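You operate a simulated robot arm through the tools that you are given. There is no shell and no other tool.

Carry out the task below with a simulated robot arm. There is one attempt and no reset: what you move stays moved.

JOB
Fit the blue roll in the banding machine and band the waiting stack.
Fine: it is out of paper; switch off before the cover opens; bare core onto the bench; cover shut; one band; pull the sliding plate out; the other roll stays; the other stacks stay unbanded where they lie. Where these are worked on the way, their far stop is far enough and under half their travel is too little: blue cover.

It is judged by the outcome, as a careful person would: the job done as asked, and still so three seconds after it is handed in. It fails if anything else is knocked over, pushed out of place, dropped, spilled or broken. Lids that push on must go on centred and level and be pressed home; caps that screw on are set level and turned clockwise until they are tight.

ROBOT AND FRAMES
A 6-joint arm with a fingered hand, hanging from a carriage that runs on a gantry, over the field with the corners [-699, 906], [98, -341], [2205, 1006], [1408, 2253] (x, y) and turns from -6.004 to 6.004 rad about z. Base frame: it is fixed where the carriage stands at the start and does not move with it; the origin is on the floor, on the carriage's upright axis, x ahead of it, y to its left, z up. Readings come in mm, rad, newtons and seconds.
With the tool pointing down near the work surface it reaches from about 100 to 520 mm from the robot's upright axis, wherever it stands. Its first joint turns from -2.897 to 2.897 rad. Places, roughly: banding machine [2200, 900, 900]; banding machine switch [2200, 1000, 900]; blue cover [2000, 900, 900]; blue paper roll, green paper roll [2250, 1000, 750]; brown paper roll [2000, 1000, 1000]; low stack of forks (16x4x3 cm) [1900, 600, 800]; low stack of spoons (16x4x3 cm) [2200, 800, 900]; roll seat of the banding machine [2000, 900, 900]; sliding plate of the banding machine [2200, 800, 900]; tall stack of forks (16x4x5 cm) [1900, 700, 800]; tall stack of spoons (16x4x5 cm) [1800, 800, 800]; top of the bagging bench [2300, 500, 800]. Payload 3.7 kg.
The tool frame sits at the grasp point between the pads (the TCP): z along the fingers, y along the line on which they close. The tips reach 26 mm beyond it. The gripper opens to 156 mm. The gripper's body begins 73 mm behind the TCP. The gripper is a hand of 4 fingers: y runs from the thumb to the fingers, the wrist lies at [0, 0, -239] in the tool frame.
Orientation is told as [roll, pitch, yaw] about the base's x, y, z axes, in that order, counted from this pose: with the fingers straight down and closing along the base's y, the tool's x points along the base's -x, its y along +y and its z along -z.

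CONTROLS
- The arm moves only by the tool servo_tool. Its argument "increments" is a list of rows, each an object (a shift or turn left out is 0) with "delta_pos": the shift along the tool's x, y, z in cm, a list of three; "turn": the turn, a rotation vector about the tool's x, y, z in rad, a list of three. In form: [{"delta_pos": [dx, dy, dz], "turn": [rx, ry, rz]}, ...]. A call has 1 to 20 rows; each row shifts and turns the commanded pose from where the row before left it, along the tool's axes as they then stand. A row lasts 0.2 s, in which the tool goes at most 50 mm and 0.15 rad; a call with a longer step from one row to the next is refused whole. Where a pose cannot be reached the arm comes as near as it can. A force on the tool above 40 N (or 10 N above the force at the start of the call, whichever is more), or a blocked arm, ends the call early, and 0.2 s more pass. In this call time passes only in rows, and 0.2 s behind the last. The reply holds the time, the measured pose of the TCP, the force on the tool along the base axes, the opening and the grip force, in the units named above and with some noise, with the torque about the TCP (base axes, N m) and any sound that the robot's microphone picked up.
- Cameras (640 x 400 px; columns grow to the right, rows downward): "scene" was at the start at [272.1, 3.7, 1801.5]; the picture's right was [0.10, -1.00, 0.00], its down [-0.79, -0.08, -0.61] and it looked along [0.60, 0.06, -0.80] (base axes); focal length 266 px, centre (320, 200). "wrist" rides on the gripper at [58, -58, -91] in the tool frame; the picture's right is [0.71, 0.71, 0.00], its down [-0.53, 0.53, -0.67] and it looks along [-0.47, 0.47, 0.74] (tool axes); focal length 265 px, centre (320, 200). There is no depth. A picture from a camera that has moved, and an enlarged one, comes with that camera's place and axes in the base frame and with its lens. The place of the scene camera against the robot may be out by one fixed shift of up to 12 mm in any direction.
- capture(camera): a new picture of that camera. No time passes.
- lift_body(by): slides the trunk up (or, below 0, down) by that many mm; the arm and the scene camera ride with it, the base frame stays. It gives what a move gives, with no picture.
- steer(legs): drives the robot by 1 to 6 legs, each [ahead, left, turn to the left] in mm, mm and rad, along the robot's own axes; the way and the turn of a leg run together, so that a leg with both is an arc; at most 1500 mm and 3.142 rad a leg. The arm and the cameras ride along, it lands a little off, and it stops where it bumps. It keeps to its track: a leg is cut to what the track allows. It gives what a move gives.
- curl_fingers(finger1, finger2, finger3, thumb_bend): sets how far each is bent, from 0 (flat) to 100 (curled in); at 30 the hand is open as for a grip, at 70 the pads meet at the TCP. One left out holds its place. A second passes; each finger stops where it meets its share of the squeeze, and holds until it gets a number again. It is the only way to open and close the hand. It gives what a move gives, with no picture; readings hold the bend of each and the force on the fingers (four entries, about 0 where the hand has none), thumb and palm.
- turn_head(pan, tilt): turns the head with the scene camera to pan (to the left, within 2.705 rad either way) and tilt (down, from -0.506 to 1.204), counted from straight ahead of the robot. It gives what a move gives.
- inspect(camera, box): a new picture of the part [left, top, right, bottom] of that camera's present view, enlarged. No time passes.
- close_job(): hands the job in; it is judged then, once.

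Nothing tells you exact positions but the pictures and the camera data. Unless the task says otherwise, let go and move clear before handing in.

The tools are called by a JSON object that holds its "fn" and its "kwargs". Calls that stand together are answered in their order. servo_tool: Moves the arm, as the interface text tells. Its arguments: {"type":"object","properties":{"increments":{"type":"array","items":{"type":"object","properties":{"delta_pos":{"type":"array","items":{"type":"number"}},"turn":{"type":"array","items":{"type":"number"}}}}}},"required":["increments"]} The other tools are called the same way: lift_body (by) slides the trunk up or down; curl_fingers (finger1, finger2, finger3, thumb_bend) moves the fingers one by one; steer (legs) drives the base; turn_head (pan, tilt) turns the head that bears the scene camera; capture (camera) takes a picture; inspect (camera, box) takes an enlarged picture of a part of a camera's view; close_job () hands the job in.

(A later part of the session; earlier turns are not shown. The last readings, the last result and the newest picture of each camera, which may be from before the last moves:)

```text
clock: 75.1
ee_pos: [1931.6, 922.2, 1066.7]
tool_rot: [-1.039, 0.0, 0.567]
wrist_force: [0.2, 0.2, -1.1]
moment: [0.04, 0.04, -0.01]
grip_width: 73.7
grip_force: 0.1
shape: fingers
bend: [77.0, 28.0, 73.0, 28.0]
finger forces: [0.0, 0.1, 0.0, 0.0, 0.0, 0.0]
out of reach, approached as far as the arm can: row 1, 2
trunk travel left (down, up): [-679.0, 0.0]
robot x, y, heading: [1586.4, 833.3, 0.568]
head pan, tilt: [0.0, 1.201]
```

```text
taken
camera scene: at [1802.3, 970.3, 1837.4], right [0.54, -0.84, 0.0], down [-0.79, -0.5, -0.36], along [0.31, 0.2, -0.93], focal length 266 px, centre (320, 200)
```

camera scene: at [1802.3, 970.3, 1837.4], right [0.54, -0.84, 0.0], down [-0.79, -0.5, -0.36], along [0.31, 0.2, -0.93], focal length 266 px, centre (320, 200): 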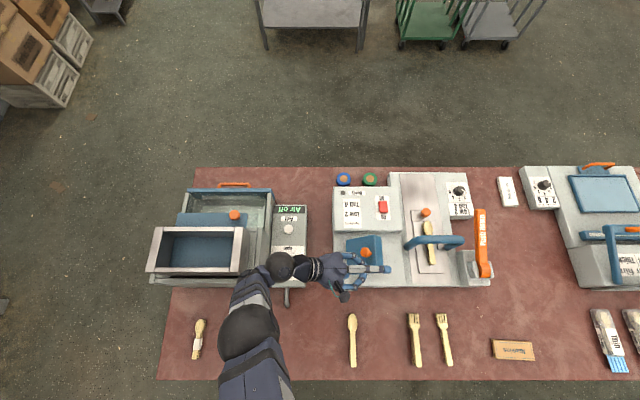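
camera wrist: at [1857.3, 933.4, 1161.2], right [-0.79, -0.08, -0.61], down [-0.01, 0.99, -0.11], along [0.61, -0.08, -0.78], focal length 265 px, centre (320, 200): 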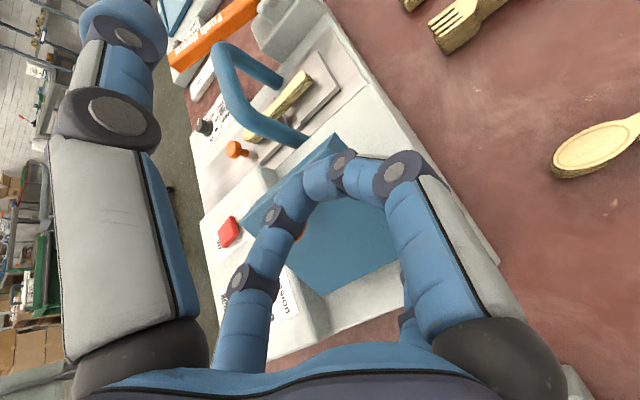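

The lean limit is about 0.78 rad, beyond which the arm backs off; the cover closed again. I'll straighten up, re-grip, and this time stop leaning at 0.75 and finish the arc by translation alone.

{"fn": "servo_tool", "kwargs": {"increments": [{"delta_pos": [0, -3.45, -2.02]}, {"turn": [-0.13, 0, 0]}, {"turn": [-0.13, 0, 0]}, {"turn": [-0.13, 0, 0]}, {"turn": [-0.13, 0, 0]}, {"turn": [-0.13, 0, 0]}, {"turn": [-0.13, 0, 0]}, {"turn": [-0.13, 0, 0]}, {"turn": [-0.13, 0, 0]}]}}

{"fn": "capture", "kwargs": {"camera": "scene"}}

```text
clock: 77.1
ee_pos: [1962.4, 949.3, 1041.2]
tool_rot: [0.005, 0.002, 0.568]
wrist_force: [0.1, 0.3, 0.0]
moment: [-0.02, 0.03, -0.01]
grip_width: 73.5
grip_force: 0.0
shape: fingers
bend: [77.0, 28.0, 73.0, 28.0]
finger forces: [0.0, 0.0, 0.1, 0.1, 0.0, 0.1]
out of reach, approached as far as the arm can: row 1, 2, 3, 4, 5
trunk travel left (down, up): [-679.0, 0.0]
robot x, y, heading: [1589.0, 838.0, 0.571]
head pan, tilt: [0.0, 1.201]
```

```text
taken
camera scene: at [1802.3, 970.5, 1837.2], right [0.54, -0.84, 0.0], down [-0.79, -0.5, -0.36], along [0.31, 0.2, -0.93], focal length 266 px, centre (320, 200)
```

scene: 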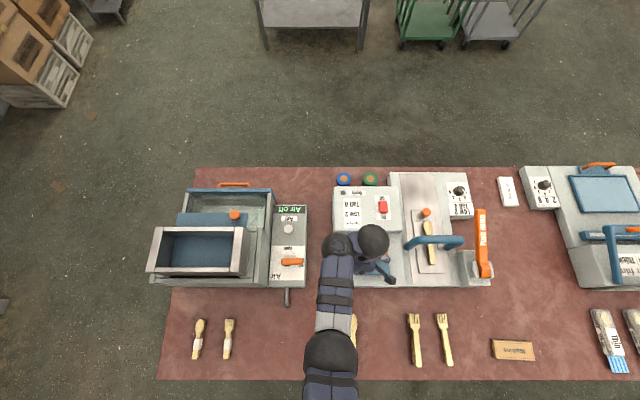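

{"fn": "servo_tool", "kwargs": {"increments": [{"delta_pos": [-3.2, -3.2, -1]}, {"delta_pos": [-3.2, -3.2, -1]}, {"delta_pos": [-3.3, -3.4, -0.5]}]}}

{"fn": "curl_fingers", "kwargs": {"finger1": 46, "finger3": 46}}

{"fn": "servo_tool", "kwargs": {"increments": [{"delta_pos": [3.5, 0, 0]}, {"delta_pos": [3.5, 0, 0]}]}}

{"fn": "capture", "kwargs": {"camera": "scene"}}

{"fn": "capture", "kwargs": {"camera": "wrist"}}

```text
clock: 77.9
ee_pos: [2096.9, 917.0, 1063.4]
tool_rot: [0.001, -0.001, 0.566]
wrist_force: [-1.1, 0.1, -1.2]
moment: [0.01, -0.06, 0.0]
grip_width: 73.7
grip_force: 0.0
shape: fingers
bend: [77.0, 28.0, 73.0, 28.0]
finger forces: [0.0, 0.0, 0.0, 0.0, 0.0, 0.0]
trunk travel left (down, up): [-679.0, 0.0]
robot x, y, heading: [1590.5, 833.7, 0.572]
head pan, tilt: [0.0, 1.201]
```

```text
clock: 78.9
ee_pos: [2097.0, 916.7, 1064.5]
tool_rot: [0.0, 0.0, 0.57]
wrist_force: [0.6, 0.5, -0.4]
moment: [-0.03, 0.01, 0.01]
grip_width: 88.9
grip_force: 0.0
shape: fingers
bend: [46.0, 28.0, 46.0, 28.0]
finger forces: [0.1, 0.0, 0.1, 0.0, 0.0, 0.0]
trunk travel left (down, up): [-679.0, 0.0]
robot x, y, heading: [1589.8, 840.2, 0.574]
head pan, tilt: [0.0, 1.201]
```

```text
clock: 79.5
ee_pos: [2041.4, 880.3, 1066.6]
tool_rot: [0.001, -0.001, 0.569]
wrist_force: [0.1, 0.0, 0.6]
moment: [-0.05, 0.06, 0.02]
grip_width: 89.3
grip_force: 0.1
shape: fingers
bend: [46.0, 28.0, 46.0, 28.0]
finger forces: [0.0, 0.1, 0.0, 0.0, 0.0, 0.0]
trunk travel left (down, up): [-679.0, 0.0]
robot x, y, heading: [1587.2, 836.0, 0.575]
head pan, tilt: [0.0, 1.201]
```

```text
taken
camera scene: at [1802.4, 970.5, 1837.3], right [0.54, -0.84, 0.0], down [-0.78, -0.5, -0.36], along [0.31, 0.2, -0.93], focal length 266 px, centre (320, 200)
```

scene: 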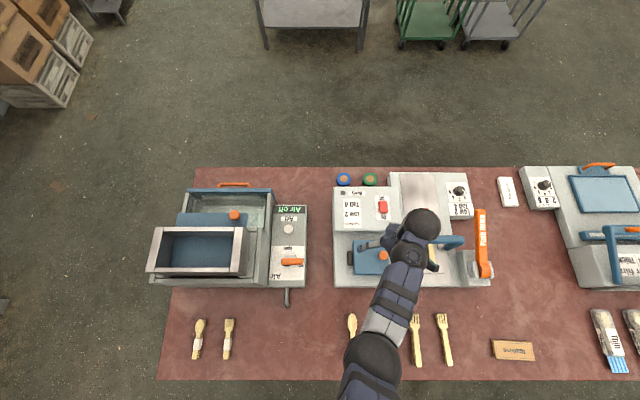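

```text
taken
camera wrist: at [2022.9, 800.1, 1156.7], right [-0.98, 0.21, 0.0], down [0.16, 0.73, 0.67], along [0.14, 0.65, -0.74], focal length 265 px, centre (320, 200)
```

wrist: 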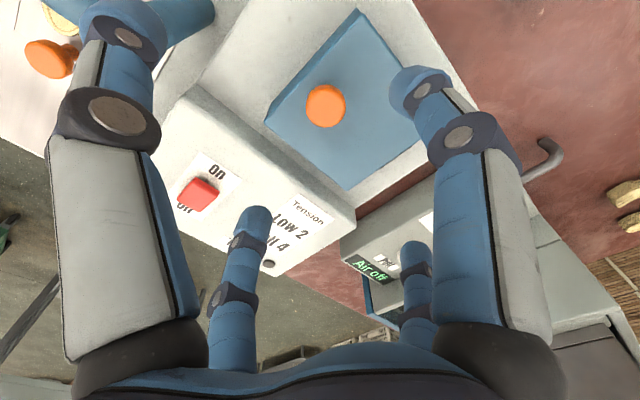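

Inline again. Now starting with the hand leaned to the right by 0.39 rad so the rigid grip can carry the cover farther.

{"fn": "servo_tool", "kwargs": {"increments": [{"delta_pos": [0.35, -1.2, 2.8]}, {"delta_pos": [0.35, -1.1, 2.8]}, {"turn": [-0.13, 0, 0]}, {"turn": [-0.13, 0, 0]}, {"turn": [-0.13, 0, 0]}]}}

{"fn": "capture", "kwargs": {"camera": "wrist"}}

{"fn": "inspect", "kwargs": {"camera": "scene", "box": [330, 180, 490, 300]}}

```text
clock: 80.7
ee_pos: [2001.6, 809.8, 1026.2]
tool_rot: [0.364, -0.002, 0.568]
wrist_force: [1.0, 1.9, -0.6]
moment: [-0.12, 0.01, 0.04]
grip_width: 89.2
grip_force: 0.1
shape: fingers
bend: [46.0, 28.0, 46.0, 28.0]
finger forces: [0.0, 0.0, 0.0, 0.0, 0.0, 0.1]
out of reach, approached as far as the arm can: row 4, 5
trunk travel left (down, up): [-679.0, 0.0]
robot x, y, heading: [1587.5, 836.2, 0.57]
head pan, tilt: [0.0, 1.201]
```

```text
taken
camera wrist: at [1998.8, 706.1, 1090.4], right [-0.95, 0.18, 0.25], down [0.31, 0.5, 0.81], along [0.02, 0.85, -0.53], focal length 265 px, centre (320, 200)
```

wrist: 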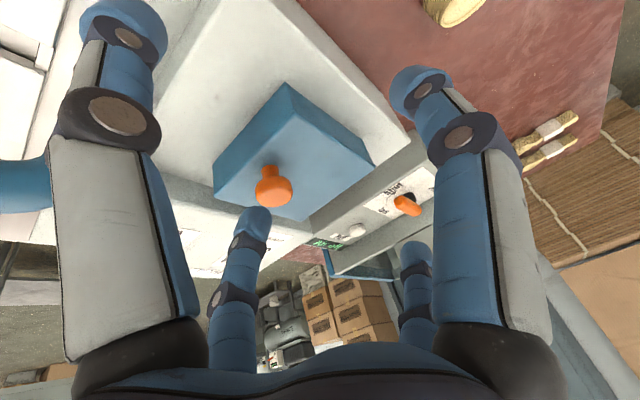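

```text
3.33 times, centred on (410, 240) of scene
camera zoom: at [1802.3, 970.6, 1837.3], right [0.54, -0.84, 0.0], down [-0.79, -0.5, -0.36], along [0.31, 0.2, -0.93], focal length 888 px, centre (20, 67)
```

zoom: 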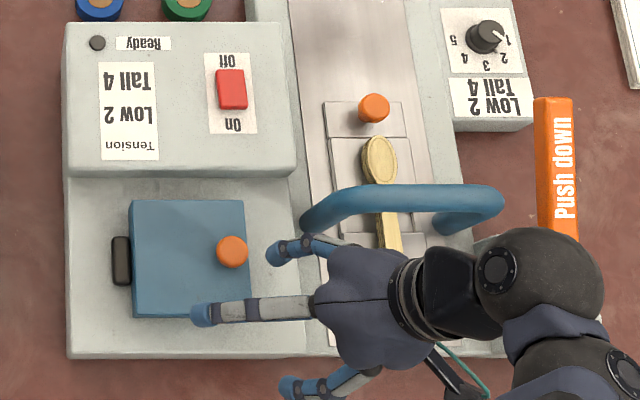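

Leaning right runs out of reach from here. Better: lower the trunk about 100 mm and stand nearer, which by my estimate frees the leftward lean all the way to ~75°. Straightening up and repositioning.

{"fn": "servo_tool", "kwargs": {"increments": [{"turn": [0.121, 0, 0]}, {"turn": [0.121, 0, 0]}, {"turn": [0.122, 0, 0]}, {"delta_pos": [0, 0, -3]}]}}

{"fn": "steer", "kwargs": {"legs": [[52, 51, 0]]}}

```text
clock: 81.7
ee_pos: [1998.8, 807.6, 1055.2]
tool_rot: [0.026, 0.002, 0.567]
wrist_force: [-0.6, 0.3, -0.2]
moment: [-0.02, -0.05, -0.01]
grip_width: 89.2
grip_force: 0.1
shape: fingers
bend: [46.0, 28.0, 46.0, 28.0]
finger forces: [0.0, 0.1, 0.1, 0.0, 0.1, 0.1]
trunk travel left (down, up): [-679.0, 0.0]
robot x, y, heading: [1585.9, 835.0, 0.565]
head pan, tilt: [0.0, 1.201]
```

```text
clock: 82.7
ee_pos: [2017.8, 877.8, 1057.9]
tool_rot: [0.027, 0.001, 0.568]
wrist_force: [0.0, 0.2, 0.5]
moment: [0.01, -0.03, -0.01]
grip_width: 89.3
grip_force: 0.0
shape: fingers
bend: [46.0, 28.0, 46.0, 28.0]
finger forces: [0.0, 0.1, 0.1, 0.1, 0.0, 0.1]
trunk travel left (down, up): [-679.0, 0.0]
robot x, y, heading: [1606.7, 905.4, 0.569]
head pan, tilt: [0.0, 1.201]
```

{"fn": "servo_tool", "kwargs": {"increments": [{"delta_pos": [0, 0, -4], "turn": [0.027, 0, 0]}, {"delta_pos": [0, 0, -4]}]}}

{"fn": "lift_body", "kwargs": {"by": -100}}

{"fn": "capture", "kwargs": {"camera": "wrist"}}

{"fn": "capture", "kwargs": {"camera": "scene"}}

```text
clock: 83.3
ee_pos: [2051.5, 874.2, 1097.6]
tool_rot: [0.0, 0.0, 0.568]
wrist_force: [-0.2, 0.1, 0.3]
moment: [-0.05, 0.01, -0.02]
grip_width: 89.6
grip_force: 0.1
shape: fingers
bend: [46.0, 28.0, 46.0, 28.0]
finger forces: [0.0, 0.1, 0.1, 0.0, 0.1, 0.0]
out of reach, approached as far as the arm can: row 1, 2
trunk travel left (down, up): [-679.0, 0.0]
robot x, y, heading: [1608.1, 904.9, 0.571]
head pan, tilt: [0.0, 1.201]
```

```text
clock: 84.7
ee_pos: [2052.9, 875.3, 998.9]
tool_rot: [-0.001, 0.0, 0.567]
wrist_force: [-0.1, -0.3, 0.1]
moment: [0.0, 0.0, 0.01]
grip_width: 89.6
grip_force: 0.1
shape: fingers
bend: [46.0, 28.0, 46.0, 28.0]
finger forces: [0.0, 0.0, 0.1, 0.0, 0.0, 0.0]
trunk travel left (down, up): [-579.0, 100.0]
robot x, y, heading: [1608.1, 905.5, 0.563]
head pan, tilt: [0.0, 1.201]
```

```text
taken
camera wrist: at [2035.2, 795.0, 1088.1], right [-0.98, 0.22, 0.0], down [0.16, 0.73, 0.67], along [0.14, 0.65, -0.74], focal length 265 px, centre (320, 200)
```

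wrist: 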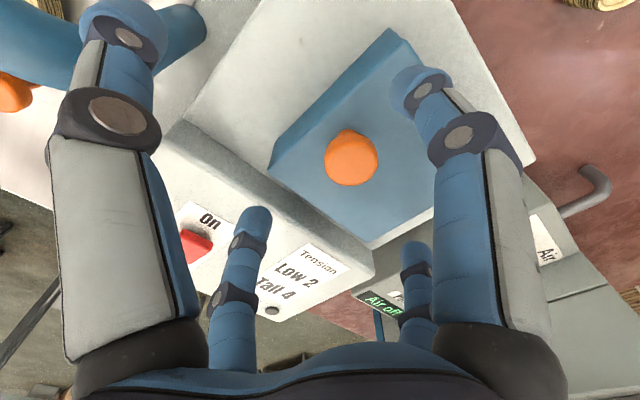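

```text
taken
camera scene: at [1818.9, 1040.2, 1737.2], right [0.54, -0.84, 0.0], down [-0.79, -0.5, -0.36], along [0.31, 0.2, -0.93], focal length 266 px, centre (320, 200)
```

scene: 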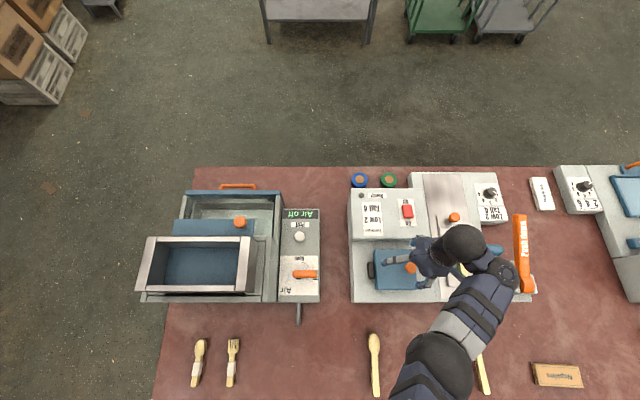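

The arm swung to a different wrist arrangement again. I'll extend it outward and up to straighten it, then come back over the knob.

{"fn": "servo_tool", "kwargs": {"increments": [{"delta_pos": [-2.4, -1.5, -3.2]}, {"delta_pos": [-2.4, -1.5, -3.0]}, {"delta_pos": [-2.0, 0, -1]}]}}

{"fn": "capture", "kwargs": {"camera": "scene"}}

```text
clock: 85.5
ee_pos: [2126.9, 884.3, 1071.6]
tool_rot: [0.001, 0.0, 0.567]
wrist_force: [0.2, -0.6, 0.1]
moment: [-0.01, -0.01, -0.02]
grip_width: 89.5
grip_force: 0.1
shape: fingers
bend: [46.0, 28.0, 46.0, 28.0]
finger forces: [0.1, 0.0, 0.0, 0.0, 0.0, 0.0]
trunk travel left (down, up): [-579.0, 100.0]
robot x, y, heading: [1604.8, 903.9, 0.566]
head pan, tilt: [0.0, 1.201]
```

```text
taken
camera scene: at [1818.9, 1040.2, 1737.1], right [0.54, -0.84, 0.0], down [-0.79, -0.5, -0.36], along [0.31, 0.2, -0.93], focal length 266 px, centre (320, 200)
```

scene: 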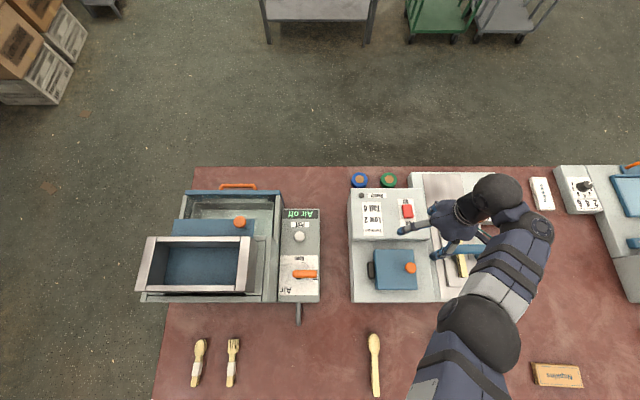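

{"fn": "servo_tool", "kwargs": {"increments": [{"delta_pos": [-3.4, -1.5, 0]}, {"delta_pos": [-3, 1, 0]}, {"delta_pos": [-2, 3, 0]}, {"delta_pos": [0, 4, 0]}]}}

{"fn": "capture", "kwargs": {"camera": "scene"}}

```text
clock: 86.5
ee_pos: [2159.9, 985.4, 1074.3]
tool_rot: [-0.002, 0.0, 0.568]
wrist_force: [-0.5, -0.3, 0.7]
moment: [0.04, -0.01, -0.03]
grip_width: 89.1
grip_force: 0.1
shape: fingers
bend: [46.0, 28.0, 46.0, 28.0]
finger forces: [0.0, 0.0, 0.1, 0.1, 0.0, 0.0]
out of reach, approached as far as the arm can: row 2
trunk travel left (down, up): [-579.0, 100.0]
robot x, y, heading: [1604.0, 906.5, 0.57]
head pan, tilt: [0.0, 1.201]
```

```text
taken
camera scene: at [1819.1, 1040.1, 1737.3], right [0.54, -0.84, 0.0], down [-0.79, -0.5, -0.36], along [0.31, 0.2, -0.93], focal length 266 px, centre (320, 200)
```

scene: 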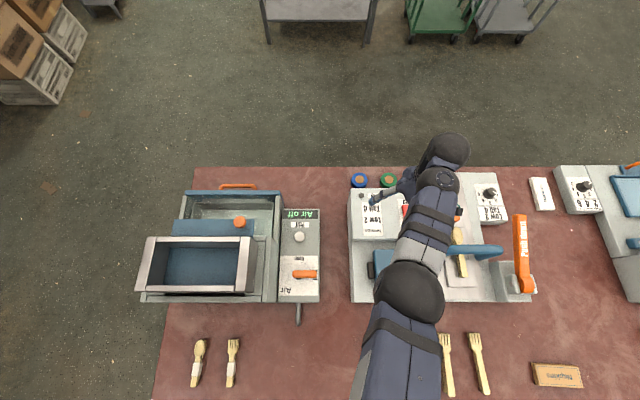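

{"fn": "servo_tool", "kwargs": {"increments": [{"delta_pos": [4, -0.6, 1.3]}, {"delta_pos": [4, -0.6, 1.3]}, {"delta_pos": [4, -0.6, 1.3]}, {"delta_pos": [4, -0.5, 1.3]}]}}

{"fn": "capture", "kwargs": {"camera": "scene"}}

{"fn": "capture", "kwargs": {"camera": "wrist"}}

```text
clock: 87.5
ee_pos: [2035.8, 878.9, 1021.1]
tool_rot: [-0.001, -0.002, 0.567]
wrist_force: [0.1, -0.5, 0.4]
moment: [0.0, 0.01, 0.02]
grip_width: 89.3
grip_force: 0.1
shape: fingers
bend: [46.0, 28.0, 46.0, 28.0]
finger forces: [0.1, 0.1, 0.0, 0.0, 0.1, 0.0]
trunk travel left (down, up): [-579.0, 100.0]
robot x, y, heading: [1607.7, 905.7, 0.569]
head pan, tilt: [0.0, 1.201]
```

```text
taken
camera scene: at [1819.0, 1040.3, 1737.3], right [0.54, -0.84, 0.0], down [-0.79, -0.5, -0.36], along [0.31, 0.2, -0.93], focal length 266 px, centre (320, 200)
```

scene: 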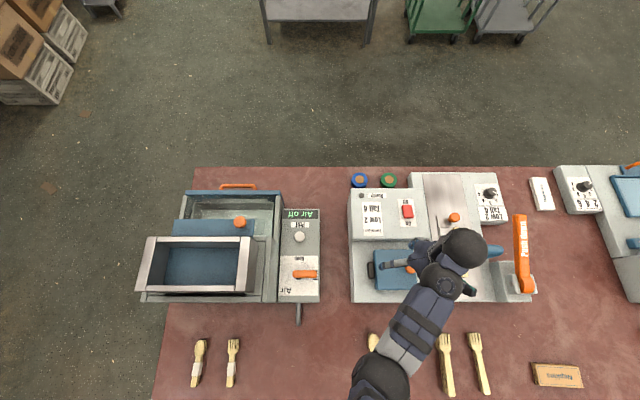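

```text
taken
camera wrist: at [2017.5, 799.2, 1110.7], right [-0.98, 0.22, 0.0], down [0.16, 0.73, 0.67], along [0.15, 0.65, -0.74], focal length 265 px, centre (320, 200)
```

wrist: 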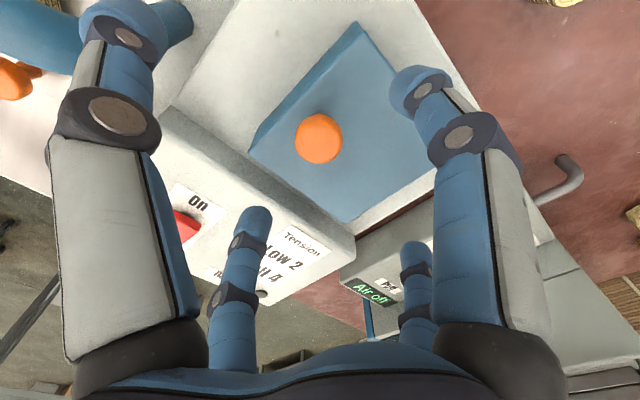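

Centred. Descending and gripping again.

{"fn": "servo_tool", "kwargs": {"increments": [{"delta_pos": [0.1, 0, 3]}, {"delta_pos": [0, 0, 0.9]}, {"delta_pos": [0, 0, 0.7]}]}}

{"fn": "curl_fingers", "kwargs": {"finger1": 80, "finger3": 80}}

```text
clock: 88.3
ee_pos: [2035.7, 880.9, 973.3]
tool_rot: [-0.001, -0.001, 0.567]
wrist_force: [-0.5, -0.5, 1.5]
moment: [0.01, 0.03, -0.02]
grip_width: 89.4
grip_force: 0.2
shape: fingers
bend: [46.0, 28.0, 46.0, 28.0]
finger forces: [0.3, 0.0, 0.3, 0.0, 0.1, 0.0]
trunk travel left (down, up): [-579.0, 100.0]
robot x, y, heading: [1604.5, 910.1, 0.568]
head pan, tilt: [0.0, 1.201]
```

```text
clock: 89.3
ee_pos: [2035.6, 880.9, 973.8]
tool_rot: [-0.002, 0.0, 0.567]
wrist_force: [-0.1, 0.3, 2.4]
moment: [0.02, -0.06, 0.02]
grip_width: 88.5
grip_force: 7.9
shape: fingers
bend: [48.0, 28.0, 48.0, 28.0]
finger forces: [7.7, 0.0, 8.1, 0.0, 0.0, 0.0]
trunk travel left (down, up): [-579.0, 100.0]
robot x, y, heading: [1603.3, 908.8, 0.565]
head pan, tilt: [0.0, 1.201]
```

The fingertips touched the cover (2 mm too low). Raising slightly and regripping.

{"fn": "curl_fingers", "kwargs": {"finger1": 46, "finger3": 46}}

{"fn": "servo_tool", "kwargs": {"increments": [{"delta_pos": [0, 0, -0.3]}]}}

{"fn": "curl_fingers", "kwargs": {"finger1": 80, "finger3": 80}}

{"fn": "capture", "kwargs": {"camera": "wrist"}}

```text
clock: 90.3
ee_pos: [2034.3, 879.8, 973.7]
tool_rot: [0.002, 0.001, 0.568]
wrist_force: [-0.9, 0.0, -0.1]
moment: [0.01, 0.01, -0.01]
grip_width: 88.9
grip_force: 0.3
shape: fingers
bend: [46.0, 28.0, 46.0, 28.0]
finger forces: [0.3, 0.0, 0.3, 0.0, 0.0, 0.1]
trunk travel left (down, up): [-579.0, 100.0]
robot x, y, heading: [1603.5, 905.0, 0.568]
head pan, tilt: [0.0, 1.201]
```

```text
clock: 90.7
ee_pos: [2035.7, 880.1, 976.1]
tool_rot: [0.0, 0.001, 0.567]
wrist_force: [-0.1, 0.1, 0.6]
moment: [0.03, 0.04, -0.02]
grip_width: 89.2
grip_force: 0.2
shape: fingers
bend: [46.0, 28.0, 46.0, 28.0]
finger forces: [0.0, 0.0, 0.0, 0.0, 0.0, 0.0]
trunk travel left (down, up): [-579.0, 100.0]
robot x, y, heading: [1603.4, 906.6, 0.567]
head pan, tilt: [0.0, 1.201]
```

```text
clock: 91.7
ee_pos: [2035.7, 881.9, 975.9]
tool_rot: [0.001, 0.0, 0.567]
wrist_force: [-1.4, 2.7, -2.9]
moment: [0.03, 0.02, -0.01]
grip_width: 75.8
grip_force: 10.2
shape: fingers
bend: [72.0, 28.0, 72.0, 28.0]
finger forces: [10.1, 0.1, 10.0, 0.0, 0.1, 0.0]
trunk travel left (down, up): [-579.0, 100.0]
robot x, y, heading: [1603.5, 905.2, 0.569]
head pan, tilt: [0.0, 1.201]
```

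```text
taken
camera wrist: at [2017.9, 801.4, 1065.7], right [-0.98, 0.22, 0.0], down [0.16, 0.73, 0.67], along [0.14, 0.65, -0.74], focal length 265 px, centre (320, 200)
```

wrist: 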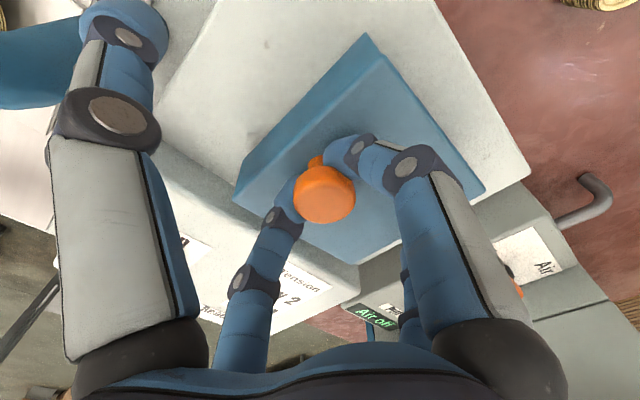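

Firm, balanced grip. Lifting along the arc.

{"fn": "servo_tool", "kwargs": {"increments": [{"delta_pos": [0, 0.85, -1.21], "turn": [0.13, 0, 0]}, {"delta_pos": [0, 0.85, -1.21], "turn": [0.13, 0, 0]}, {"delta_pos": [0, 0.85, -1.21], "turn": [0.13, 0, 0]}, {"delta_pos": [0, 0.85, -1.21], "turn": [0.13, 0, 0]}]}}

{"fn": "servo_tool", "kwargs": {"increments": [{"delta_pos": [0, 0.85, -1.21], "turn": [0.13, 0, 0]}, {"delta_pos": [0, 0.85, -1.21], "turn": [0.13, 0, 0]}]}}

```text
clock: 92.7
ee_pos: [2011.6, 914.6, 1023.9]
tool_rot: [-0.504, -0.012, 0.575]
wrist_force: [4.3, 10.2, -9.6]
moment: [0.14, -0.03, 0.05]
grip_width: 74.2
grip_force: 9.2
shape: fingers
bend: [73.0, 28.0, 64.0, 28.0]
finger forces: [4.3, 0.0, 14.7, 0.0, 0.1, 0.0]
out of reach, approached as far as the arm can: row 4
trunk travel left (down, up): [-579.0, 100.0]
robot x, y, heading: [1603.5, 906.0, 0.572]
head pan, tilt: [0.0, 1.201]
```

```text
clock: 93.3
ee_pos: [2009.8, 913.3, 1022.7]
tool_rot: [-0.501, -0.012, 0.573]
wrist_force: [5.9, 10.4, -8.1]
moment: [0.18, -0.1, 0.07]
grip_width: 73.7
grip_force: 10.5
shape: fingers
bend: [73.0, 28.0, 64.0, 28.0]
finger forces: [4.8, 0.0, 16.4, 0.0, 0.1, 0.1]
out of reach, approached as far as the arm can: row 1, 2
trunk travel left (down, up): [-579.0, 100.0]
robot x, y, heading: [1608.6, 906.5, 0.567]
head pan, tilt: [0.0, 1.201]
```

The arm stops at about 0.5 rad of lean here, still holding the knob. I'll continue the arc by translation only, one row at a time.

{"fn": "servo_tool", "kwargs": {"increments": [{"delta_pos": [0, 1.2, -0.9]}]}}

{"fn": "capture", "kwargs": {"camera": "wrist"}}

{"fn": "capture", "kwargs": {"camera": "scene"}}

```text
clock: 93.7
ee_pos: [2005.3, 922.6, 1026.2]
tool_rot: [-0.496, -0.018, 0.575]
wrist_force: [7.9, 4.8, -1.5]
moment: [0.06, -0.18, 0.09]
grip_width: 70.3
grip_force: 12.3
shape: fingers
bend: [73.0, 28.0, 64.0, 28.0]
finger forces: [6.3, 0.1, 18.5, 0.1, 0.0, 0.0]
trunk travel left (down, up): [-579.0, 100.0]
robot x, y, heading: [1605.7, 901.1, 0.57]
head pan, tilt: [0.0, 1.201]
```

```text
taken
camera wrist: at [1958.8, 884.1, 1130.7], right [-0.93, 0.14, -0.35], down [0.01, 0.94, 0.35], along [0.38, 0.32, -0.87], focal length 265 px, centre (320, 200)
```

wrist: 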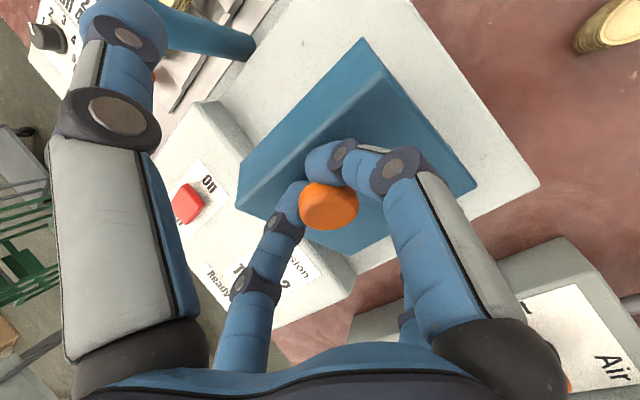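

```text
taken
camera scene: at [1819.5, 1040.4, 1737.6], right [0.54, -0.84, 0.0], down [-0.79, -0.5, -0.36], along [0.31, 0.2, -0.93], focal length 266 px, centre (320, 200)
```

scene: 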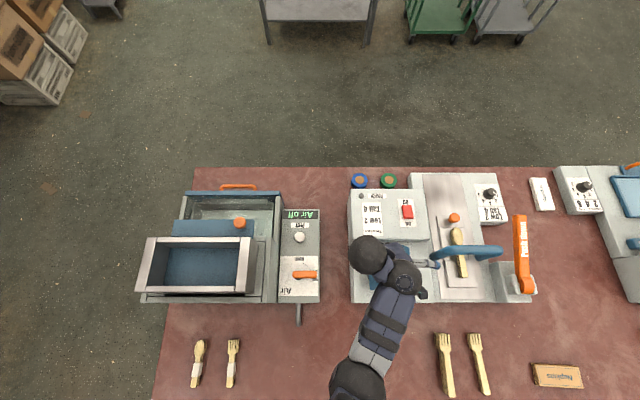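

Translation keeps the knob in the grip; cover at roughly 40°. Continuing row by row.

{"fn": "servo_tool", "kwargs": {"increments": [{"delta_pos": [0, 1.25, -1.6]}, {"delta_pos": [0, 1.3, -1.25]}]}}

{"fn": "capture", "kwargs": {"camera": "wrist"}}

```text
clock: 94.3
ee_pos: [1998.3, 934.6, 1017.9]
tool_rot: [-0.496, -0.021, 0.575]
wrist_force: [11.1, -6.5, 19.3]
moment: [-0.32, -0.4, 0.04]
grip_width: 57.7
grip_force: 17.4
shape: fingers
bend: [73.0, 28.0, 73.0, 28.0]
finger forces: [16.2, 0.0, 18.9, 0.1, 0.0, 0.0]
out of reach, approached as far as the arm can: row 1, 2
trunk travel left (down, up): [-579.0, 100.0]
robot x, y, heading: [1602.2, 909.1, 0.569]
head pan, tilt: [0.0, 1.201]
```

```text
taken
camera wrist: at [1952.5, 895.8, 1122.8], right [-0.93, 0.14, -0.35], down [0.01, 0.94, 0.35], along [0.38, 0.32, -0.87], focal length 265 px, centre (320, 200)
```

wrist: 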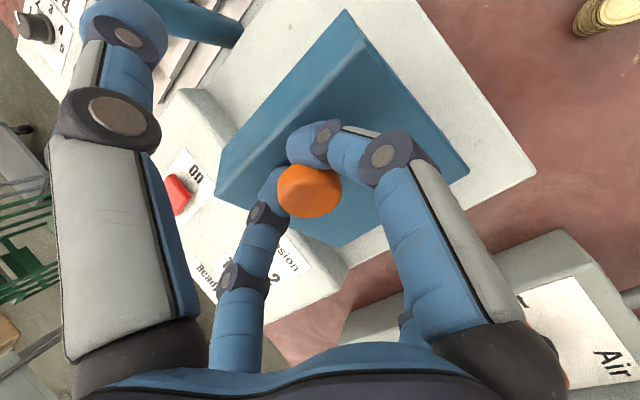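

The arm itself is at its height limit here, but trunk and base can carry the hand along the rest of the arc. Raising the trunk a little first.

{"fn": "lift_body", "kwargs": {"by": 14}}

{"fn": "capture", "kwargs": {"camera": "wrist"}}

```text
clock: 94.9
ee_pos: [1994.6, 937.0, 1028.8]
tool_rot: [-0.487, -0.019, 0.579]
wrist_force: [7.9, 1.0, 3.0]
moment: [-0.12, -0.14, 0.03]
grip_width: 66.1
grip_force: 15.7
shape: fingers
bend: [73.0, 28.0, 64.0, 28.0]
finger forces: [7.7, 0.1, 22.6, 0.0, 0.0, 0.0]
trunk travel left (down, up): [-593.0, 86.0]
robot x, y, heading: [1606.5, 905.6, 0.571]
head pan, tilt: [0.0, 1.201]
```

```text
taken
camera wrist: at [1950.1, 898.6, 1133.7], right [-0.93, 0.14, -0.34], down [0.01, 0.94, 0.35], along [0.37, 0.33, -0.87], focal length 265 px, centre (320, 200)
```

wrist: 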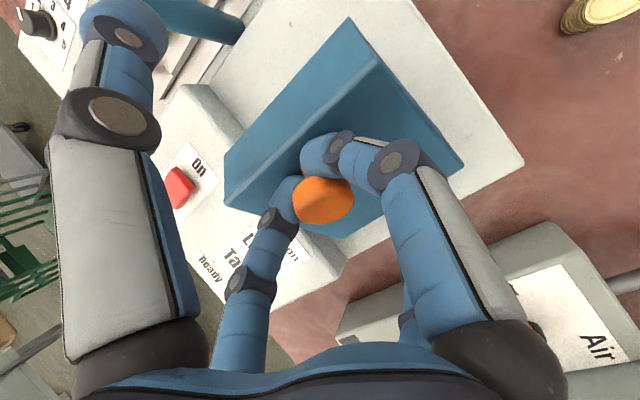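

The cover is rotating well (about 48°). Alternating trunk lift and leftward moves.

{"fn": "lift_body", "kwargs": {"by": 8}}

{"fn": "servo_tool", "kwargs": {"increments": [{"delta_pos": [0, 1.5, -0.8]}]}}

```text
clock: 95.5
ee_pos: [1993.6, 938.2, 1035.5]
tool_rot: [-0.488, -0.018, 0.577]
wrist_force: [4.0, 4.6, -8.4]
moment: [0.0, 0.05, 0.01]
grip_width: 72.5
grip_force: 10.4
shape: fingers
bend: [73.0, 28.0, 64.0, 28.0]
finger forces: [4.7, 0.1, 15.4, 0.0, 0.0, 0.0]
trunk travel left (down, up): [-601.0, 78.0]
robot x, y, heading: [1606.8, 908.3, 0.566]
head pan, tilt: [0.0, 1.201]
```

```text
clock: 95.9
ee_pos: [1986.5, 948.7, 1034.4]
tool_rot: [-0.483, -0.023, 0.579]
wrist_force: [0.9, -1.7, 3.6]
moment: [-0.21, 0.01, -0.04]
grip_width: 67.2
grip_force: 13.3
shape: fingers
bend: [74.0, 28.0, 64.0, 28.0]
finger forces: [12.0, 0.0, 14.5, 0.0, 0.0, 0.0]
trunk travel left (down, up): [-601.0, 78.0]
robot x, y, heading: [1606.1, 903.8, 0.569]
head pan, tilt: [0.0, 1.201]
```

{"fn": "lift_body", "kwargs": {"by": 5}}

{"fn": "servo_tool", "kwargs": {"increments": [{"delta_pos": [0, 1.5, -0.8]}]}}

{"fn": "capture", "kwargs": {"camera": "wrist"}}

```text
clock: 96.4
ee_pos: [1985.3, 951.6, 1039.1]
tool_rot: [-0.477, -0.025, 0.581]
wrist_force: [2.7, 1.6, -3.3]
moment: [-0.02, 0.02, 0.04]
grip_width: 70.8
grip_force: 9.3
shape: fingers
bend: [74.0, 28.0, 64.0, 28.0]
finger forces: [6.3, 0.1, 12.1, 0.0, 0.0, 0.0]
trunk travel left (down, up): [-606.0, 73.0]
robot x, y, heading: [1604.3, 906.9, 0.569]
head pan, tilt: [0.0, 1.201]
```

```text
clock: 96.8
ee_pos: [1978.6, 960.6, 1038.8]
tool_rot: [-0.473, -0.03, 0.582]
wrist_force: [0.5, -1.4, 8.3]
moment: [-0.18, -0.03, -0.08]
grip_width: 66.5
grip_force: 14.4
shape: fingers
bend: [74.0, 28.0, 64.0, 28.0]
finger forces: [14.0, 0.0, 13.8, 0.0, 0.1, 0.0]
out of reach, approached as far as the arm can: row 1
trunk travel left (down, up): [-606.0, 73.0]
robot x, y, heading: [1601.2, 905.7, 0.568]
head pan, tilt: [0.0, 1.201]
```

```text
taken
camera wrist: at [1933.2, 920.4, 1142.5], right [-0.93, 0.14, -0.34], down [0.0, 0.93, 0.37], along [0.37, 0.34, -0.86], focal length 265 px, centre (320, 200)
```

wrist: 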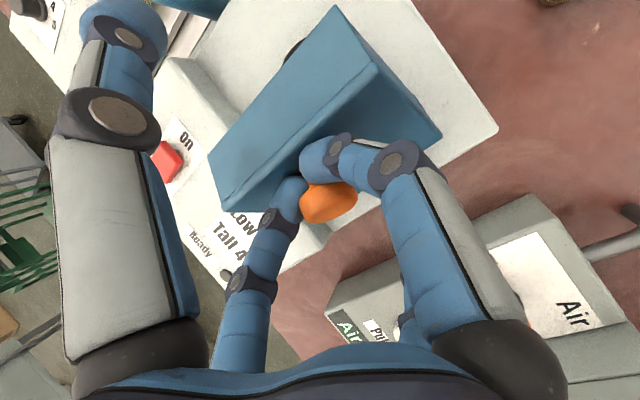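

About 66° open. Now a small base move to the left to carry it past vertical.

{"fn": "steer", "kwargs": {"legs": [[0, 18, 0]]}}

{"fn": "capture", "kwargs": {"camera": "wrist"}}

```text
clock: 97.6
ee_pos: [1969.3, 976.6, 1037.5]
tool_rot: [-0.471, -0.029, 0.582]
wrist_force: [-2.2, -2.8, 14.6]
moment: [-0.33, -0.02, -0.13]
grip_width: 64.4
grip_force: 18.1
shape: fingers
bend: [75.0, 28.0, 64.0, 28.0]
finger forces: [24.8, 0.0, 11.8, 0.1, 0.0, 0.1]
trunk travel left (down, up): [-606.0, 73.0]
robot x, y, heading: [1597.3, 917.8, 0.566]
head pan, tilt: [0.0, 1.201]
```

```text
taken
camera wrist: at [1923.2, 935.5, 1141.9], right [-0.93, 0.14, -0.34], down [0.0, 0.93, 0.37], along [0.37, 0.34, -0.86], focal length 265 px, centre (320, 200)
```

wrist: 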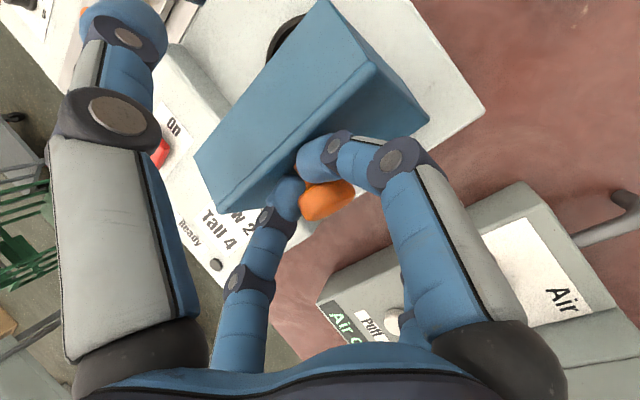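

{"fn": "steer", "kwargs": {"legs": [[0, 18, 0]]}}

{"fn": "steer", "kwargs": {"legs": [[0, 16, 0]]}}

{"fn": "capture", "kwargs": {"camera": "wrist"}}

```text
clock: 98.4
ee_pos: [1958.4, 992.9, 1037.3]
tool_rot: [-0.473, -0.03, 0.583]
wrist_force: [-4.0, -0.1, 13.4]
moment: [-0.17, 0.03, -0.07]
grip_width: 68.9
grip_force: 15.2
shape: fingers
bend: [75.0, 28.0, 65.0, 28.0]
finger forces: [21.1, 0.1, 9.5, 0.0, 0.0, 0.0]
trunk travel left (down, up): [-606.0, 73.0]
robot x, y, heading: [1584.4, 938.7, 0.567]
head pan, tilt: [0.0, 1.201]
```

```text
clock: 99.1
ee_pos: [1950.8, 1007.1, 1036.2]
tool_rot: [-0.474, -0.032, 0.584]
wrist_force: [2.3, 4.6, 3.2]
moment: [0.06, -0.14, 0.08]
grip_width: 73.2
grip_force: 0.1
shape: fingers
bend: [75.0, 28.0, 73.0, 28.0]
finger forces: [0.1, 0.0, 0.0, 0.0, 0.0, 0.0]
trunk travel left (down, up): [-606.0, 73.0]
robot x, y, heading: [1576.5, 951.1, 0.569]
head pan, tilt: [0.0, 1.201]
```

```text
taken
camera wrist: at [1905.3, 965.6, 1142.3], right [-0.93, 0.14, -0.34], down [0.0, 0.93, 0.37], along [0.37, 0.34, -0.86], focal length 265 px, centre (320, 200)
```

wrist: 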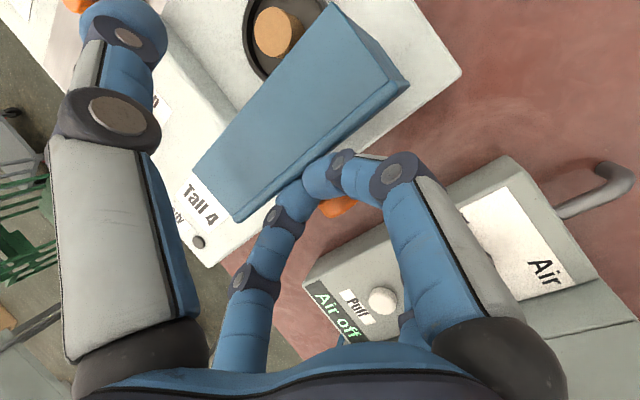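

{"fn": "capture", "kwargs": {"camera": "scene"}}

{"fn": "inspect", "kwargs": {"camera": "scene", "box": [340, 180, 500, 300]}}

```text
taken
camera scene: at [1791.0, 1084.5, 1764.4], right [0.54, -0.84, 0.0], down [-0.78, -0.5, -0.36], along [0.31, 0.2, -0.93], focal length 266 px, centre (320, 200)
```

scene: 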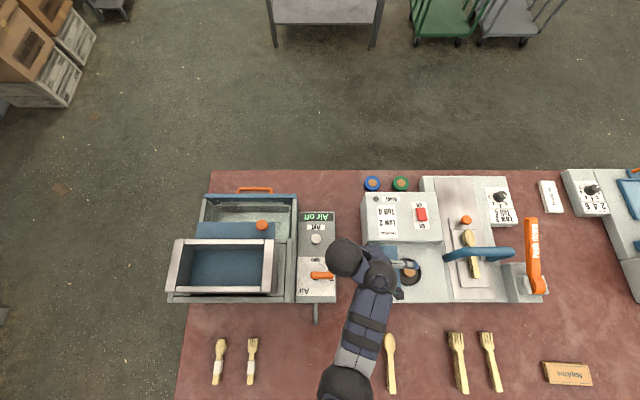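

```text
3.33 times, centred on (420, 240) of scene
camera zoom: at [1791.0, 1084.5, 1764.4], right [0.54, -0.84, 0.0], down [-0.78, -0.5, -0.36], along [0.31, 0.2, -0.93], focal length 888 px, centre (-13, 67)
```

zoom: 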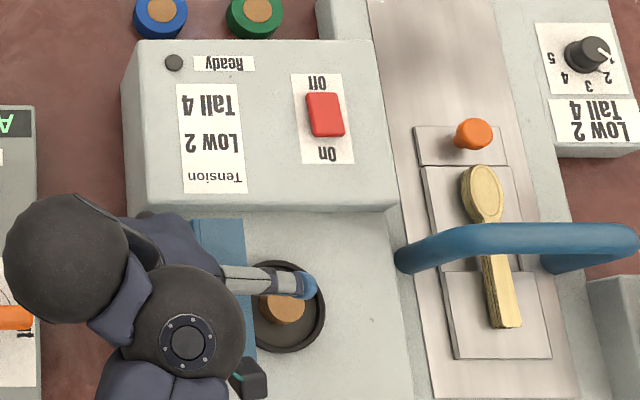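

The cover is past vertical and the seat with the brown core is exposed. I'll open the fingers and lift away vertically with the trunk.

{"fn": "curl_fingers", "kwargs": {"finger1": 45, "finger3": 45}}

{"fn": "capture", "kwargs": {"camera": "wrist"}}

```text
clock: 100.1
ee_pos: [1949.9, 1006.5, 1037.5]
tool_rot: [-0.473, -0.03, 0.586]
wrist_force: [-0.2, 0.7, 0.4]
moment: [0.0, -0.01, -0.03]
grip_width: 90.2
grip_force: 0.0
shape: fingers
bend: [45.0, 28.0, 45.0, 28.0]
finger forces: [0.2, 0.0, 0.0, 0.0, 0.1, 0.0]
trunk travel left (down, up): [-606.0, 73.0]
robot x, y, heading: [1577.0, 949.1, 0.568]
head pan, tilt: [0.0, 1.201]
```

```text
taken
camera wrist: at [1904.7, 965.0, 1142.1], right [-0.93, 0.14, -0.34], down [0.0, 0.93, 0.37], along [0.37, 0.34, -0.86], focal length 265 px, centre (320, 200)
```

wrist: 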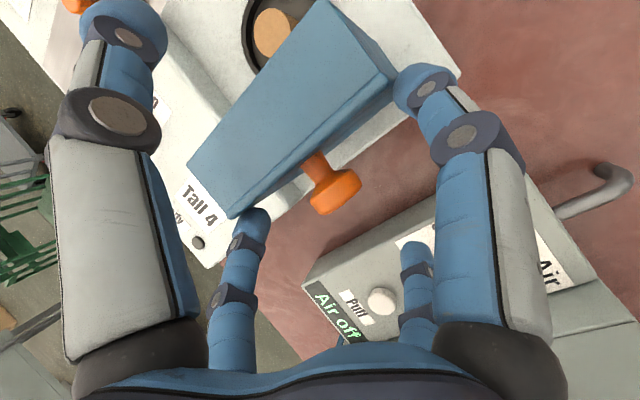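

{"fn": "lift_body", "kwargs": {"by": 73}}

{"fn": "servo_tool", "kwargs": {"increments": [{"turn": [-0.12, 0, 0]}, {"turn": [-0.12, 0, 0]}, {"turn": [-0.12, 0, 0]}, {"turn": [-0.11, 0, 0]}]}}

{"fn": "capture", "kwargs": {"camera": "scene"}}

{"fn": "capture", "kwargs": {"camera": "wrist"}}

```text
clock: 101.2
ee_pos: [1950.3, 1006.5, 1111.4]
tool_rot: [-0.474, -0.032, 0.585]
wrist_force: [0.2, -0.8, -0.1]
moment: [0.0, 0.0, 0.01]
grip_width: 90.7
grip_force: 0.1
shape: fingers
bend: [45.0, 28.0, 45.0, 28.0]
finger forces: [0.0, 0.1, 0.0, 0.1, 0.0, 0.0]
trunk travel left (down, up): [-679.0, 0.0]
robot x, y, heading: [1574.5, 952.1, 0.577]
head pan, tilt: [0.0, 1.201]
```

```text
clock: 102.2
ee_pos: [1949.4, 1007.9, 1110.1]
tool_rot: [-0.002, -0.031, 0.586]
wrist_force: [0.6, 0.7, 0.1]
moment: [-0.01, 0.02, 0.01]
grip_width: 90.1
grip_force: 0.1
shape: fingers
bend: [45.0, 28.0, 45.0, 28.0]
finger forces: [0.0, 0.0, 0.0, 0.1, 0.0, 0.0]
trunk travel left (down, up): [-679.0, 0.0]
robot x, y, heading: [1579.0, 951.5, 0.571]
head pan, tilt: [0.0, 1.201]
```

```text
taken
camera scene: at [1790.7, 1084.2, 1837.1], right [0.54, -0.84, 0.0], down [-0.79, -0.5, -0.36], along [0.31, 0.2, -0.93], focal length 266 px, centre (320, 200)
```

scene: 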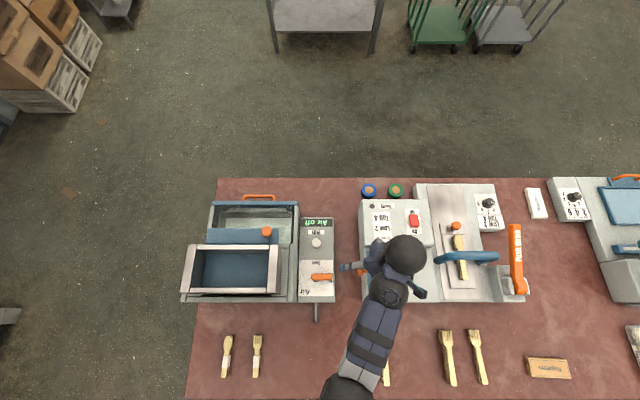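

```text
taken
camera wrist: at [1931.7, 925.9, 1198.9], right [-0.98, 0.2, -0.02], down [0.13, 0.72, 0.68], along [0.15, 0.67, -0.73], focal length 265 px, centre (320, 200)
```

wrist: 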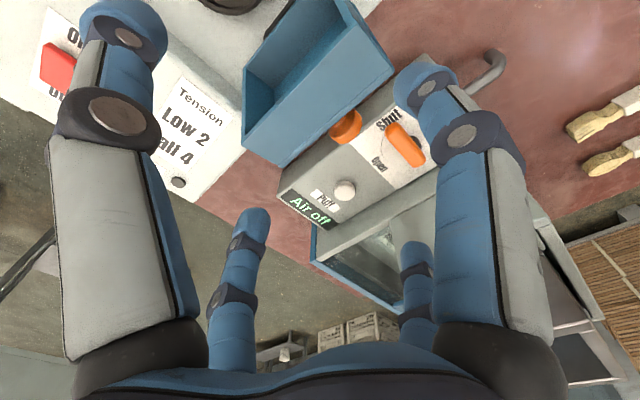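

The cover rests open past vertical. Next I'll bring the hand over the seat (keeping above the open cover) and level it.

{"fn": "servo_tool", "kwargs": {"increments": [{"delta_pos": [0, -4.2, 0], "turn": [0, 0.031, 0.017]}, {"delta_pos": [0, -4.2, 0]}, {"delta_pos": [0.4, -4.1, 1]}]}}

{"fn": "capture", "kwargs": {"camera": "wrist"}}

{"fn": "capture", "kwargs": {"camera": "scene"}}

```text
clock: 103.0
ee_pos: [2015.2, 899.7, 1099.4]
tool_rot: [-0.002, -0.001, 0.566]
wrist_force: [0.1, -0.6, 0.7]
moment: [-0.06, 0.0, -0.01]
grip_width: 90.4
grip_force: 0.1
shape: fingers
bend: [45.0, 28.0, 45.0, 28.0]
finger forces: [0.0, 0.0, 0.0, 0.1, 0.0, 0.0]
trunk travel left (down, up): [-679.0, 0.0]
robot x, y, heading: [1579.8, 951.1, 0.567]
head pan, tilt: [0.0, 1.201]
```

```text
taken
camera wrist: at [1997.2, 819.9, 1190.2], right [-0.98, 0.22, 0.0], down [0.16, 0.73, 0.67], along [0.14, 0.65, -0.74], focal length 265 px, centre (320, 200)
```

wrist: 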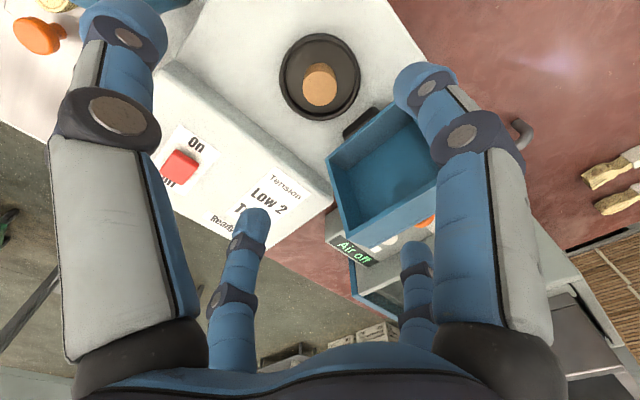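

```text
taken
camera scene: at [1790.7, 1084.3, 1837.2], right [0.54, -0.84, 0.0], down [-0.79, -0.5, -0.36], along [0.31, 0.2, -0.93], focal length 266 px, centre (320, 200)
```

scene: 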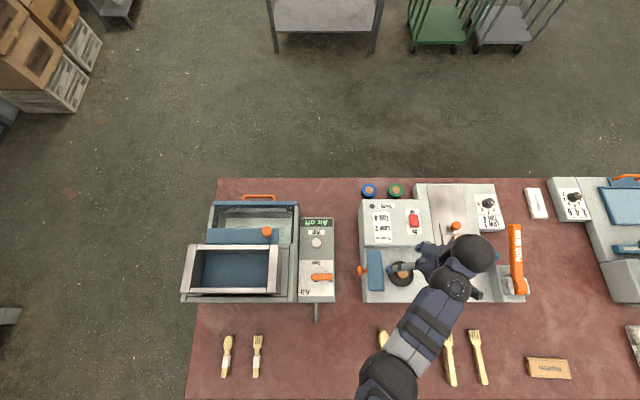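

{"fn": "inspect", "kwargs": {"camera": "wrist", "box": [250, 10, 450, 135]}}

{"fn": "inspect", "kwargs": {"camera": "scene", "box": [350, 235, 430, 310]}}

```text
3.20 times, centred on (350, 72) of wrist
camera zoom: at [1997.2, 819.9, 1190.2], right [-0.98, 0.22, 0.0], down [0.16, 0.73, 0.67], along [0.14, 0.65, -0.74], focal length 849 px, centre (224, 608)
```

zoom: 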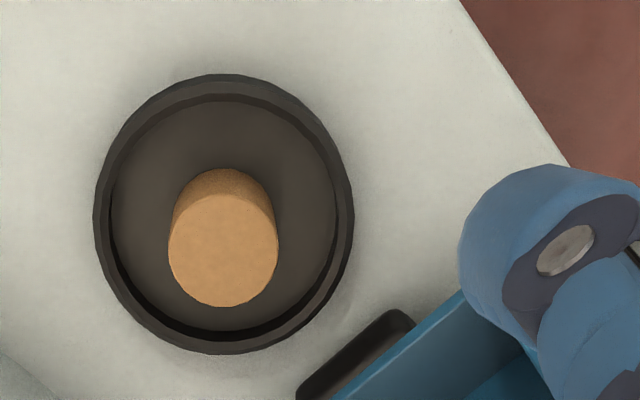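

```text
5.33 times, centred on (390, 272) of scene
camera zoom: at [1790.7, 1084.3, 1837.2], right [0.54, -0.84, 0.0], down [-0.79, -0.5, -0.36], along [0.31, 0.2, -0.93], focal length 1422 px, centre (-53, -187)
```

zoom: 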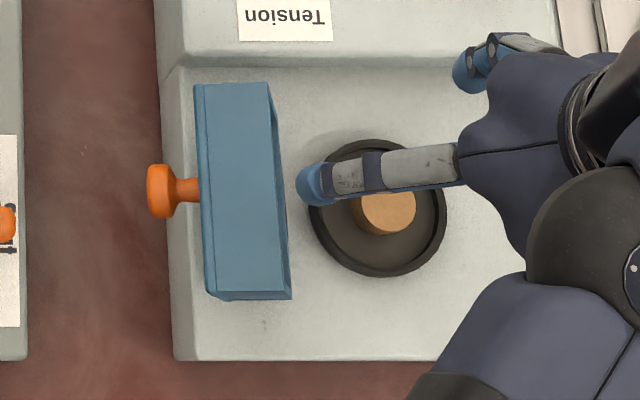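

The seat is a black dish with the bare core standing in its centre (about s 325, n 2185). I'll go to a stance on the left from which both the seat and the rolls are in reach with a favourable hand yaw.

{"fn": "steer", "kwargs": {"legs": [[480, 47, 0]]}}

{"fn": "servo_tool", "kwargs": {"increments": [{"turn": [0, 0, 0.143]}, {"turn": [0, 0, 0.143]}, {"turn": [0, 0, 0.143]}, {"turn": [0, 0, 0.143]}, {"turn": [0, 0, 0.143]}, {"turn": [0, 0, 0.143]}, {"turn": [0, 0, 0.143]}, {"turn": [0, 0, 0.143]}, {"turn": [0, 0, 0.143]}, {"turn": [0, 0, 0.143]}, {"turn": [0, 0, 0.139]}]}}

{"fn": "turn_head", "kwargs": {"pan": -1.3, "tilt": 1.1}}

{"fn": "capture", "kwargs": {"camera": "scene"}}

```text
clock: 105.9
ee_pos: [2387.0, 1194.5, 1100.5]
tool_rot: [-0.003, 0.0, 0.567]
wrist_force: [-0.1, 1.0, 0.6]
moment: [0.01, 0.01, -0.01]
grip_width: 90.3
grip_force: 0.1
shape: fingers
bend: [45.0, 28.0, 45.0, 28.0]
finger forces: [0.1, 0.0, 0.1, 0.1, 0.1, 0.0]
trunk travel left (down, up): [-679.0, 0.0]
robot x, y, heading: [1948.2, 1244.8, 0.57]
head pan, tilt: [0.0, 1.201]
```

```text
clock: 108.3
ee_pos: [2388.4, 1196.2, 1100.2]
tool_rot: [-0.001, -0.001, -1.003]
wrist_force: [-0.3, -0.3, 0.5]
moment: [0.02, 0.01, 0.03]
grip_width: 90.2
grip_force: 0.0
shape: fingers
bend: [45.0, 28.0, 45.0, 28.0]
finger forces: [0.0, 0.0, 0.0, 0.1, 0.0, 0.1]
trunk travel left (down, up): [-679.0, 0.0]
robot x, y, heading: [1950.2, 1246.3, 0.571]
head pan, tilt: [0.0, 1.201]
```

```text
clock: 109.8
ee_pos: [2388.0, 1194.4, 1100.4]
tool_rot: [0.0, -0.002, -1.002]
wrist_force: [0.5, 0.7, 0.3]
moment: [-0.05, 0.03, -0.01]
grip_width: 90.2
grip_force: 0.1
shape: fingers
bend: [45.0, 28.0, 45.0, 28.0]
finger forces: [0.1, 0.0, 0.1, 0.0, 0.1, 0.0]
trunk travel left (down, up): [-679.0, 0.0]
robot x, y, heading: [1949.9, 1244.8, 0.567]
head pan, tilt: [-1.3, 1.1]
```

```text
taken
camera scene: at [2164.3, 1307.1, 1843.1], right [-0.67, -0.74, 0.0], down [-0.66, 0.59, -0.45], along [0.34, -0.3, -0.89], focal length 266 px, centre (320, 200)
```

scene: 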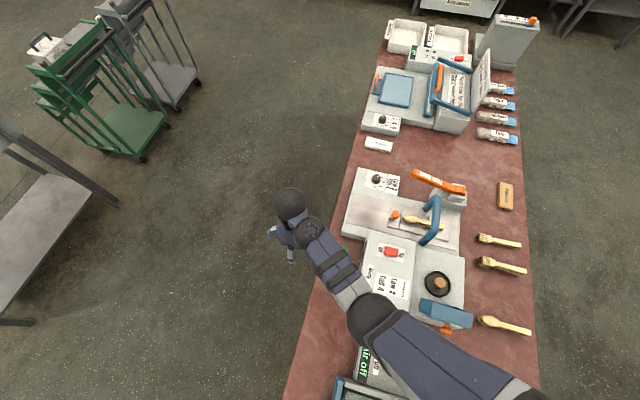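

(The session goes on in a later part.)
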